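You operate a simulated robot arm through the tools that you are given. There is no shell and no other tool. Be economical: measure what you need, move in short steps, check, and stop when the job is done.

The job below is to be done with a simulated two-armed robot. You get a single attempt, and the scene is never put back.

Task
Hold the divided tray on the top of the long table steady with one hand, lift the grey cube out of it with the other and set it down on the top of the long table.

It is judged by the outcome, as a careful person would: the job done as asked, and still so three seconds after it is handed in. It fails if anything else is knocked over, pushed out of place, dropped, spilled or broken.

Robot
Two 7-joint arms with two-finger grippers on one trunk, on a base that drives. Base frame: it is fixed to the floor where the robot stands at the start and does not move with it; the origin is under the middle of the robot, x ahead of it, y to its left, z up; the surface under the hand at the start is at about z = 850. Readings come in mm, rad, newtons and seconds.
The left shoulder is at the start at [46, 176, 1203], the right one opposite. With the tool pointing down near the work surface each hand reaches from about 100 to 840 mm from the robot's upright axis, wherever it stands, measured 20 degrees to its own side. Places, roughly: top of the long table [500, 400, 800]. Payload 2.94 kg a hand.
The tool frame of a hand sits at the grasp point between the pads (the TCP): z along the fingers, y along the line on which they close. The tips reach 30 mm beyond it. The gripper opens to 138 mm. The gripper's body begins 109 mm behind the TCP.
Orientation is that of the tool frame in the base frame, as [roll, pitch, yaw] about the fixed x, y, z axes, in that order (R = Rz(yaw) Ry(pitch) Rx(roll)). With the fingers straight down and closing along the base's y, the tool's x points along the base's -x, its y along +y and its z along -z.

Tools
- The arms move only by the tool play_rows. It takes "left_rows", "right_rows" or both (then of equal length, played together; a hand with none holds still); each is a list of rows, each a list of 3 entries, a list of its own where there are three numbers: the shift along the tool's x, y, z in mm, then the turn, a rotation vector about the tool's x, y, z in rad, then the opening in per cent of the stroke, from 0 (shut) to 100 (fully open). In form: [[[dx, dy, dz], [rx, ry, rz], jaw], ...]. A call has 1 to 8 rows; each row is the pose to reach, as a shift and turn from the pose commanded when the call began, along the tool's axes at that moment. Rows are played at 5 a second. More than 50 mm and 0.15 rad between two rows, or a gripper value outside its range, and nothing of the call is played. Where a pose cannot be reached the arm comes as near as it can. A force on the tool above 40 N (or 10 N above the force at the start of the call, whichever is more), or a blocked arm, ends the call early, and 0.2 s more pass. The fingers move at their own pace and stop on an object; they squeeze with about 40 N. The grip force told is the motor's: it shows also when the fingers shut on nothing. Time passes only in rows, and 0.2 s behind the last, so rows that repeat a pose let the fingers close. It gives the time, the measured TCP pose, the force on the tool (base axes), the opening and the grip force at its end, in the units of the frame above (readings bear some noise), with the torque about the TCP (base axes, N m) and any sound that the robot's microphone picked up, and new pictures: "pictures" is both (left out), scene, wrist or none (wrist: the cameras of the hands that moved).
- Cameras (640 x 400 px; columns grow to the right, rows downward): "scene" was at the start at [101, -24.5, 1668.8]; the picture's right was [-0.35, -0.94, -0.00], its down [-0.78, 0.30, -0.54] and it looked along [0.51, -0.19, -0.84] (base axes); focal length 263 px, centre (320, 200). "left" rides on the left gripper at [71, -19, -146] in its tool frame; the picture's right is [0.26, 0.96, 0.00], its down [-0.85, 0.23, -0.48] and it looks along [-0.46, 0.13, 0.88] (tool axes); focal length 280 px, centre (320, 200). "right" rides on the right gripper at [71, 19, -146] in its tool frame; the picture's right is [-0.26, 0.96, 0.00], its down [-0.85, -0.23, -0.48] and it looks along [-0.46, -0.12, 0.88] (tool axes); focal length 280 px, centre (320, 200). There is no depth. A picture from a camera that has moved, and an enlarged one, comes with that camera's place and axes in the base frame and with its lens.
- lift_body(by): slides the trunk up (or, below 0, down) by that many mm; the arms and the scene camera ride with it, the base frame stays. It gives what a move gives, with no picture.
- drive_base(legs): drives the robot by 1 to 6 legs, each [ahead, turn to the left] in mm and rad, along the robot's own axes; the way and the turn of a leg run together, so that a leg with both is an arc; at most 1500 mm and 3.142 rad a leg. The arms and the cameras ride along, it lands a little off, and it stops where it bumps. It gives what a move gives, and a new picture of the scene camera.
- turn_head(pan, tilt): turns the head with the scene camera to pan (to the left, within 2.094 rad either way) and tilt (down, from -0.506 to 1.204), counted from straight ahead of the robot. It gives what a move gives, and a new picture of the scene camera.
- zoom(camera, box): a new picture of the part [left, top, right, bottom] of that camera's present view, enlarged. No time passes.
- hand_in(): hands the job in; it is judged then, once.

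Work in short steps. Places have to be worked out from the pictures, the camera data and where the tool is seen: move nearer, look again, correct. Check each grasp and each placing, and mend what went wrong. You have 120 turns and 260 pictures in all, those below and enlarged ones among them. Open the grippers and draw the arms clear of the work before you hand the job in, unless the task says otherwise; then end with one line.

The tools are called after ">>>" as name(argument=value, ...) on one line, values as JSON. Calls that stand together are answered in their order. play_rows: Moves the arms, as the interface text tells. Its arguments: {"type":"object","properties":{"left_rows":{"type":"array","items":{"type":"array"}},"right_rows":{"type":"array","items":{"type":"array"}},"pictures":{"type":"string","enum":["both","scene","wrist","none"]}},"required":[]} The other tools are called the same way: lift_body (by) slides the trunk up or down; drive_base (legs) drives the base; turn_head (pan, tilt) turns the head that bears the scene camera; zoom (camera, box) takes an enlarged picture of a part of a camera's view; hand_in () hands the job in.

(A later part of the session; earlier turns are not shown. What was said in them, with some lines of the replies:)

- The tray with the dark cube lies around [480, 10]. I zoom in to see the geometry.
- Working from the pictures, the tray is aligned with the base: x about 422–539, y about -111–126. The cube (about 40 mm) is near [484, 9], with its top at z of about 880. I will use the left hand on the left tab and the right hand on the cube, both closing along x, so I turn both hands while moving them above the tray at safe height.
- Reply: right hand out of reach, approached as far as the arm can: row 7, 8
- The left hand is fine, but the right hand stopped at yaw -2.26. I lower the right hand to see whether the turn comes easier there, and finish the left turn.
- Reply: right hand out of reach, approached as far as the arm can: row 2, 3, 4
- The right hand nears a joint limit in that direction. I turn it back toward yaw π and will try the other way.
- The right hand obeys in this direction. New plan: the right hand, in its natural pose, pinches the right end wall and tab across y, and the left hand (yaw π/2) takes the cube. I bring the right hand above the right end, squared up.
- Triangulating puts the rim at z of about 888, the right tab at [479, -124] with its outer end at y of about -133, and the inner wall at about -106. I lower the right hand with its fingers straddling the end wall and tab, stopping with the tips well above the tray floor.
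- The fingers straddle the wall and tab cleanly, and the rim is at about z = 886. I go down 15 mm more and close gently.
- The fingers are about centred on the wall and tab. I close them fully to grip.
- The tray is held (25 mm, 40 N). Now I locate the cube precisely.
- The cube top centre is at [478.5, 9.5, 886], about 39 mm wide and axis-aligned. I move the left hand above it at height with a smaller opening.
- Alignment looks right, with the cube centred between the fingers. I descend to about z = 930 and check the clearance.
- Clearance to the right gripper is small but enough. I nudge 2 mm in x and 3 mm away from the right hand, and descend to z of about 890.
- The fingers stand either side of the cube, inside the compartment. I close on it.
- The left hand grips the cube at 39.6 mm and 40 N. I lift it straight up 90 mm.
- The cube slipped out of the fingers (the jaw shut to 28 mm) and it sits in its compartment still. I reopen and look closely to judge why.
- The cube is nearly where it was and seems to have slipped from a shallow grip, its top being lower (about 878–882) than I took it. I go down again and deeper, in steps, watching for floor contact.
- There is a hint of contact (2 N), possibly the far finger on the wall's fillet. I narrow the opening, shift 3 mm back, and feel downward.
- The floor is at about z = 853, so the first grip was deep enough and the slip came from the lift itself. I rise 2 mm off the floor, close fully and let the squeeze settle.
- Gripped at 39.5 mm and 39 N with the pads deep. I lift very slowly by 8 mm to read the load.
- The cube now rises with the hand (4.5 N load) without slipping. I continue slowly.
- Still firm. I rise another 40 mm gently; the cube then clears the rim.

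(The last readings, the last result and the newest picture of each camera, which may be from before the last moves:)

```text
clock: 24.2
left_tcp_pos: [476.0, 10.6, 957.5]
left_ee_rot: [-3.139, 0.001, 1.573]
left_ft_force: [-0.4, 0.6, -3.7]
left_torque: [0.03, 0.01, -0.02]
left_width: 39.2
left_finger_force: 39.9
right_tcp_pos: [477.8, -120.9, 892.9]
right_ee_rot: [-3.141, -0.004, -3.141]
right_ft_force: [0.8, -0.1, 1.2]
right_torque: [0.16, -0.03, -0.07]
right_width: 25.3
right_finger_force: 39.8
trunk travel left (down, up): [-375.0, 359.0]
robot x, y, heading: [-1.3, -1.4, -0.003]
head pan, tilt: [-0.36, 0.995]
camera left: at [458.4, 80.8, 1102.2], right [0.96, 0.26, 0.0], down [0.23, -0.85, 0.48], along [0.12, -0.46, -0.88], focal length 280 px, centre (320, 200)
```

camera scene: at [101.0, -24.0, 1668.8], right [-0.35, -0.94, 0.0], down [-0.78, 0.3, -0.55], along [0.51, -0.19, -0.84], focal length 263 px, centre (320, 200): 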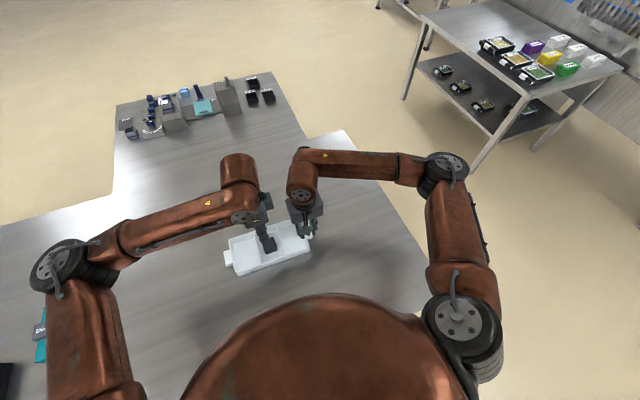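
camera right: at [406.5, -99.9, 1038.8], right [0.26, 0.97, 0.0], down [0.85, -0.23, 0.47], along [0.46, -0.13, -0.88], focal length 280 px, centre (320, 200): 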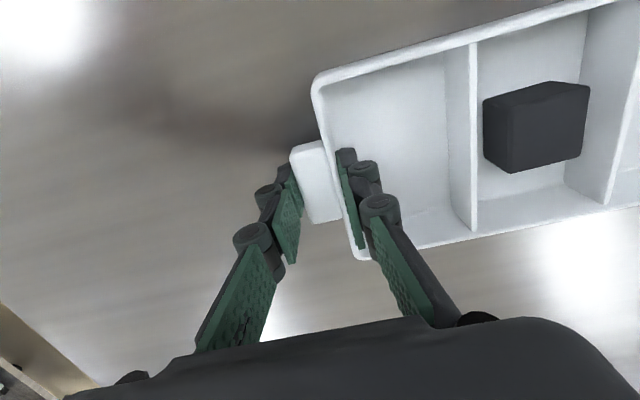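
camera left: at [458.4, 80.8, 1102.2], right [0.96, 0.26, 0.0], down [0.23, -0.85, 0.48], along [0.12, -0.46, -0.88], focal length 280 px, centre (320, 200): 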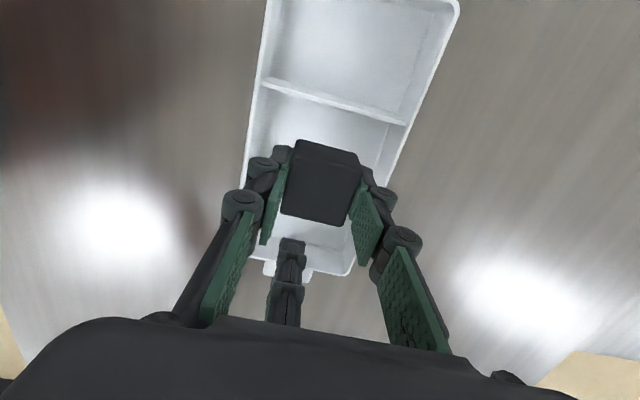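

The cube is clear of the rim. I carry it sideways to the left, beyond the tray, toward y of about 265.

>>> play_rows(left_rows=[[[4, 0, -2], [0, 0, 0], 0], [[12, 0, -4], [0, 0, 0], 0], [[26, 0, -6], [0, 0, 0], 0], [[44, 0, -6], [0, 0, 0], 0], [[64, 0, -6], [0, 0, 0], 0], [[84, 0, -6], [0, 0, 0], 0], [[104, 0, -6], [0, 0, 0], 0], [[120, 0, -6], [0, 0, 0], 0]], pictures="none")

>>> play_rows(left_rows=[[[10, 0, 0], [0, 0, 0], 0], [[26, 0, 0], [0, 0, 0], 0], [[46, 0, 0], [0, 0, 0], 0], [[68, 0, 0], [0, 0, 0], 0], [[90, 0, 0], [0, 0, 0], 0], [[112, 0, 0], [0, 0, 0], 0], [[128, 0, 0], [0, 0, 0], 0], [[135, 0, 0], [0, 0, 0], 0]])

```text
clock: 26.0
left_tcp_pos: [477.4, 129.5, 963.1]
left_ee_rot: [-3.14, 0.0, 1.573]
left_ft_force: [-0.4, 0.0, -3.9]
left_torque: [-0.02, 0.05, 0.0]
left_width: 39.5
left_finger_force: 39.7
right_tcp_pos: [476.6, -119.3, 893.6]
right_ee_rot: [-3.138, -0.002, -3.141]
right_ft_force: [-0.5, 0.2, 2.1]
right_torque: [-0.1, -0.11, -0.05]
right_width: 24.9
right_finger_force: 40.1
trunk travel left (down, up): [-375.0, 359.0]
robot x, y, heading: [0.6, 0.5, -0.002]
head pan, tilt: [-0.36, 0.995]
```

```text
clock: 27.8
left_tcp_pos: [476.3, 266.1, 962.1]
left_ee_rot: [-3.141, 0.0, 1.573]
left_ft_force: [-0.5, 0.2, -3.9]
left_torque: [-0.04, 0.04, -0.02]
left_width: 39.1
left_finger_force: 39.9
right_tcp_pos: [476.5, -119.5, 894.1]
right_ee_rot: [-3.14, -0.004, -3.14]
right_ft_force: [-1.0, 1.0, -0.4]
right_torque: [0.04, -0.01, 0.04]
right_width: 25.1
right_finger_force: 39.5
trunk travel left (down, up): [-375.0, 359.0]
robot x, y, heading: [-1.0, 3.9, 0.002]
head pan, tilt: [-0.36, 0.995]
camera scene: at [101.2, -23.3, 1668.8], right [-0.35, -0.94, 0.0], down [-0.78, 0.29, -0.55], along [0.51, -0.19, -0.84], focal length 263 px, centre (320, 200)
camera left: at [457.7, 336.4, 1107.3], right [0.96, 0.26, 0.0], down [0.23, -0.85, 0.48], along [0.13, -0.46, -0.88], focal length 280 px, centre (320, 200)
```

scene: 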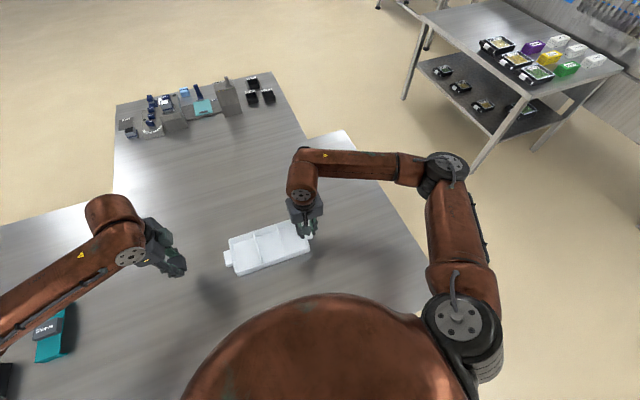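
left: 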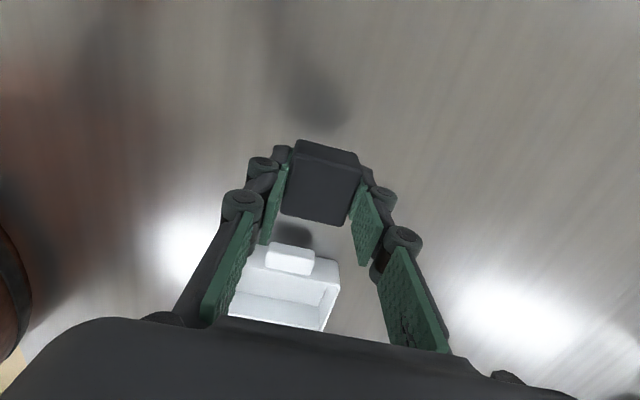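

The cube is held over bare table, the tray undisturbed. I lower to just above the surface.

>>> play_rows(left_rows=[[[0, 0, 5], [0, 0, 0], 0], [[0, 0, 15], [0, 0, 0], 0], [[0, 0, 27], [0, 0, 0], 0], [[0, 0, 39], [0, 0, 0], 0], [[0, 0, 51], [0, 0, 0], 0], [[0, 0, 60], [0, 0, 0], 0], [[0, 0, 66], [0, 0, 0], 0], [[0, 0, 69], [0, 0, 0], 0]], pictures="none")

>>> play_rows(left_rows=[[[0, 0, 2], [0, 0, 0], 0], [[0, 0, 4], [0, 0, 0], 0], [[0, 0, 6], [0, 0, 0], 0], [[0, 0, 8], [0, 0, 0], 0], [[0, 0, 9], [0, 0, 0], 0]], pictures="wrist")

```text
clock: 29.6
left_tcp_pos: [475.8, 264.0, 894.9]
left_ee_rot: [-3.141, 0.0, 1.572]
left_ft_force: [0.6, -0.4, -3.6]
left_torque: [0.02, 0.01, -0.01]
left_width: 39.2
left_finger_force: 39.9
right_tcp_pos: [477.5, -119.3, 893.5]
right_ee_rot: [-3.139, -0.003, -3.138]
right_ft_force: [0.2, 0.8, -0.1]
right_torque: [0.15, 0.01, 0.02]
right_width: 25.1
right_finger_force: 40.5
trunk travel left (down, up): [-375.0, 359.0]
robot x, y, heading: [-0.6, 2.9, -0.001]
head pan, tilt: [-0.36, 0.995]
```

```text
clock: 30.8
left_tcp_pos: [476.5, 265.7, 885.2]
left_ee_rot: [3.14, 0.0, 1.572]
left_ft_force: [0.2, 0.4, -4.3]
left_torque: [0.02, 0.03, 0.0]
left_width: 39.0
left_finger_force: 40.2
right_tcp_pos: [477.7, -119.8, 894.1]
right_ee_rot: [-3.141, -0.002, -3.139]
right_ft_force: [-0.1, 0.7, -0.5]
right_torque: [0.16, 0.0, 0.09]
right_width: 25.2
right_finger_force: 39.7
trunk travel left (down, up): [-375.0, 359.0]
robot x, y, heading: [-0.0, 3.3, 0.0]
head pan, tilt: [-0.36, 0.995]
camera left: at [458.3, 336.0, 1030.4], right [0.96, 0.26, 0.0], down [0.23, -0.85, 0.48], along [0.12, -0.46, -0.88], focal length 280 px, centre (320, 200)
```

left: 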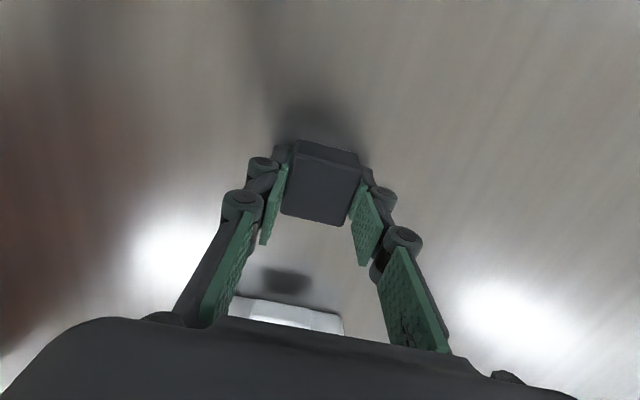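

No contact yet (4 N still hanging). I creep down in 1 mm steps.

>>> play_rows(left_rows=[[[0, 0, 1], [0, 0, 0], 0], [[0, 0, 2], [0, 0, 0], 0], [[0, 0, 3], [0, 0, 0], 0], [[0, 0, 3.5], [0, 0, 0], 0]], pictures="none")

```text
clock: 31.8
left_tcp_pos: [476.5, 265.5, 883.1]
left_ee_rot: [-3.141, 0.0, 1.573]
left_ft_force: [0.4, 0.3, -3.7]
left_torque: [-0.02, 0.01, 0.02]
left_width: 39.5
left_finger_force: 39.2
right_tcp_pos: [477.9, -119.1, 893.2]
right_ee_rot: [-3.141, -0.003, -3.141]
right_ft_force: [0.4, 0.9, 0.2]
right_torque: [0.18, 0.0, 0.05]
right_width: 24.9
right_finger_force: 40.7
trunk travel left (down, up): [-375.0, 359.0]
robot x, y, heading: [2.8, 0.1, 0.001]
head pan, tilt: [-0.36, 0.995]
```

>>> play_rows(left_rows=[[[0, 0, 1], [0, 0, 0], 0], [[0, 0, 2], [0, 0, 0], 0], [[0, 0, 2.5], [0, 0, 0], 0]], pictures="none")

```text
clock: 32.6
left_tcp_pos: [475.4, 264.4, 880.1]
left_ee_rot: [3.141, 0.0, 1.572]
left_ft_force: [-1.8, 2.3, 5.0]
left_torque: [0.25, 0.24, 0.03]
left_width: 39.3
left_finger_force: 40.7
right_tcp_pos: [476.9, -119.4, 894.0]
right_ee_rot: [-3.139, -0.001, -3.139]
right_ft_force: [0.3, 0.4, 0.4]
right_torque: [0.05, 0.04, -0.05]
right_width: 25.1
right_finger_force: 40.4
trunk travel left (down, up): [-375.0, 359.0]
robot x, y, heading: [3.0, -0.5, 0.003]
head pan, tilt: [-0.36, 0.995]
```

The force has turned to +5 N: the cube rests on the table. I open the left hand, then the fingers part evenly.

>>> play_rows(left_rows=[[[0, 0, -0.5], [0, 0, 0], 20], [[0, 0, -0.5], [0, 0, 0], 32], [[0, 0, -0.5], [0, 0, 0], 40], [[0, 0, -0.5], [0, 0, 0], 50], [[0, 0, -0.5], [0, 0, 0], 50]], pictures="wrist")

```text
clock: 33.8
left_tcp_pos: [475.1, 264.8, 879.8]
left_ee_rot: [3.141, 0.001, 1.571]
left_ft_force: [-0.5, 0.6, -0.7]
left_torque: [0.0, -0.03, 0.0]
left_width: 68.9
left_finger_force: 0.2
right_tcp_pos: [477.8, -119.5, 893.7]
right_ee_rot: [3.141, -0.005, -3.141]
right_ft_force: [0.2, -0.1, -0.1]
right_torque: [0.16, 0.05, 0.01]
right_width: 25.2
right_finger_force: 40.1
trunk travel left (down, up): [-375.0, 359.0]
robot x, y, heading: [-2.5, -0.7, 0.0]
head pan, tilt: [-0.36, 0.995]
camera left: at [457.2, 335.7, 1025.3], right [0.96, 0.26, 0.0], down [0.23, -0.85, 0.48], along [0.13, -0.46, -0.88], focal length 280 px, centre (320, 200)
```

left: 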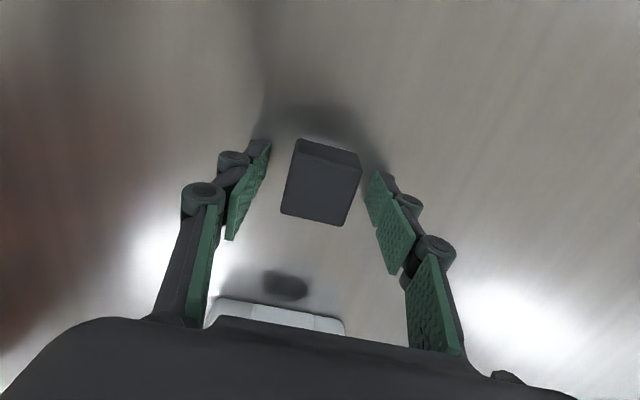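

The cube stands free. I raise the left hand straight up, and then open the right hand on the tray.

>>> play_rows(left_rows=[[[0, 0, -15], [0, 0, 0], 50], [[0, 0, -40], [0, 0, 0], 50], [[0, 0, -75], [0, 0, 0], 50], [[0, 0, -110], [0, 0, 0], 50], [[0, 0, -140], [0, 0, 0], 50]], pictures="none")

>>> play_rows(right_rows=[[[0, 0, 0], [0, 0, 0], 25], [[0, 0, 0], [0, 0, 0], 35], [[0, 0, 0], [0, 0, 0], 45], [[0, 0, 0], [0, 0, 0], 50], [[0, 0, 0], [0, 0, 0], 50]])

```text
clock: 35.0
left_tcp_pos: [474.6, 264.8, 1020.0]
left_ee_rot: [-3.14, 0.0, 1.574]
left_ft_force: [0.3, 0.6, 0.1]
left_torque: [0.04, -0.01, -0.01]
left_width: 68.7
left_finger_force: 0.0
right_tcp_pos: [476.0, -119.4, 892.3]
right_ee_rot: [-3.141, -0.001, -3.139]
right_ft_force: [-0.4, 0.1, -0.3]
right_torque: [0.25, 0.11, 0.06]
right_width: 25.0
right_finger_force: 39.8
trunk travel left (down, up): [-375.0, 359.0]
robot x, y, heading: [-1.6, 1.8, -0.001]
head pan, tilt: [-0.36, 0.995]
```

```text
clock: 36.2
left_tcp_pos: [475.9, 265.5, 1017.9]
left_ee_rot: [-3.141, 0.0, 1.573]
left_ft_force: [-0.5, 0.0, -0.2]
left_torque: [0.02, 0.03, 0.02]
left_width: 69.1
left_finger_force: 0.0
right_tcp_pos: [478.4, -119.5, 892.6]
right_ee_rot: [-3.14, -0.003, -3.141]
right_ft_force: [-0.1, -0.1, -0.7]
right_torque: [0.01, 0.03, 0.01]
right_width: 69.1
right_finger_force: 0.1
trunk travel left (down, up): [-375.0, 359.0]
robot x, y, heading: [-0.6, -1.3, -0.002]
head pan, tilt: [-0.36, 0.995]
camera scene: at [100.9, -23.6, 1668.8], right [-0.35, -0.94, 0.0], down [-0.78, 0.3, -0.55], along [0.51, -0.19, -0.84], focal length 263 px, centre (320, 200)
camera right: at [406.4, -99.6, 1039.0], right [0.26, 0.97, 0.0], down [0.85, -0.23, 0.47], along [0.46, -0.13, -0.88], focal length 280 px, centre (320, 200)
```

scene: 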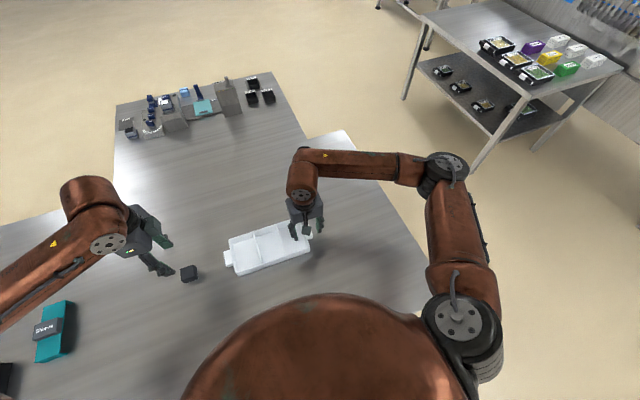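
right: 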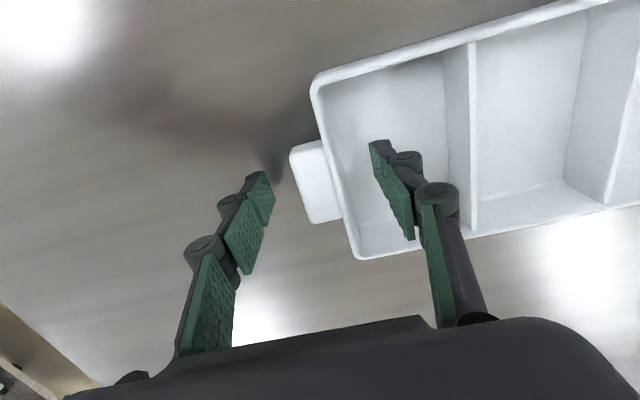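

Both hands are free of the objects; the cube stands on the table and the tray is in place. I raise the right hand clear and draw it outward.

>>> play_rows(right_rows=[[[0, 0, -15], [0, 0, 0], 50], [[0, 0, -45], [0, 0, 0], 50], [[0, 0, -85], [0, 0, 0], 50], [[0, 0, -125], [0, 0, 0], 50], [[0, -40, -140], [0, 0, 0], 50], [[0, -80, -140], [0, 0, 0], 50]], left_rows=[[[0, 0, 0], [0, 0, 0], 50], [[10, 0, -10], [0, 0, 0], 50], [[30, 0, -20], [0, 0, 0], 50], [[50, 0, -30], [0, 0, 0], 50], [[75, 0, -40], [0, 0, 0], 50], [[100, 0, -40], [0, 0, 0], 50]], pictures="scene")

>>> zoom(camera="scene", box=[160, 180, 340, 300])

```text
clock: 37.6
left_tcp_pos: [474.7, 367.0, 1060.8]
left_ee_rot: [3.141, 0.001, 1.573]
left_ft_force: [-0.7, 0.1, -0.1]
left_torque: [0.0, 0.0, 0.03]
left_width: 68.8
left_finger_force: 0.1
right_tcp_pos: [477.3, -199.9, 1035.4]
right_ee_rot: [-3.139, -0.003, -3.138]
right_ft_force: [-1.0, 0.4, 0.5]
right_torque: [0.03, -0.01, 0.03]
right_width: 69.1
right_finger_force: 0.1
trunk travel left (down, up): [-375.0, 359.0]
robot x, y, heading: [3.3, 1.9, -0.003]
head pan, tilt: [-0.36, 0.995]
camera scene: at [100.3, -23.8, 1668.9], right [-0.35, -0.94, 0.0], down [-0.78, 0.29, -0.55], along [0.51, -0.19, -0.84], focal length 263 px, centre (320, 200)
```

scene: 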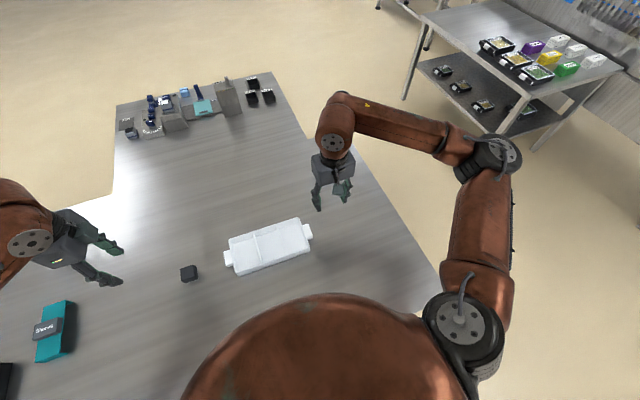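

```text
3.33 times, centred on (250, 240) of scene
camera zoom: at [100.3, -23.8, 1668.9], right [-0.35, -0.94, 0.0], down [-0.78, 0.29, -0.55], along [0.51, -0.19, -0.84], focal length 876 px, centre (553, 67)
```

zoom: 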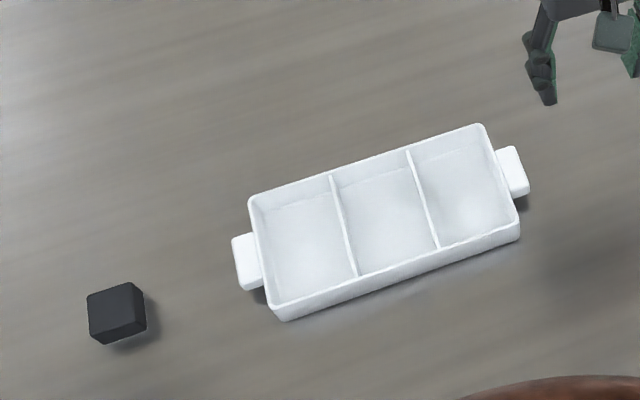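

The cube stands flat on the table, the empty tray is in place, and both hands are open and clear. I hand the job in.

>>> hand_in()

```text
The job is handed in.
```

The grey cube is out of the tray and standing on the long table at about [475, 265]. The right hand held the tray throughout, and gripping it shifted it only a few millimetres. The first lift slipped and left the cube in its compartment; a second, slower lift worked.
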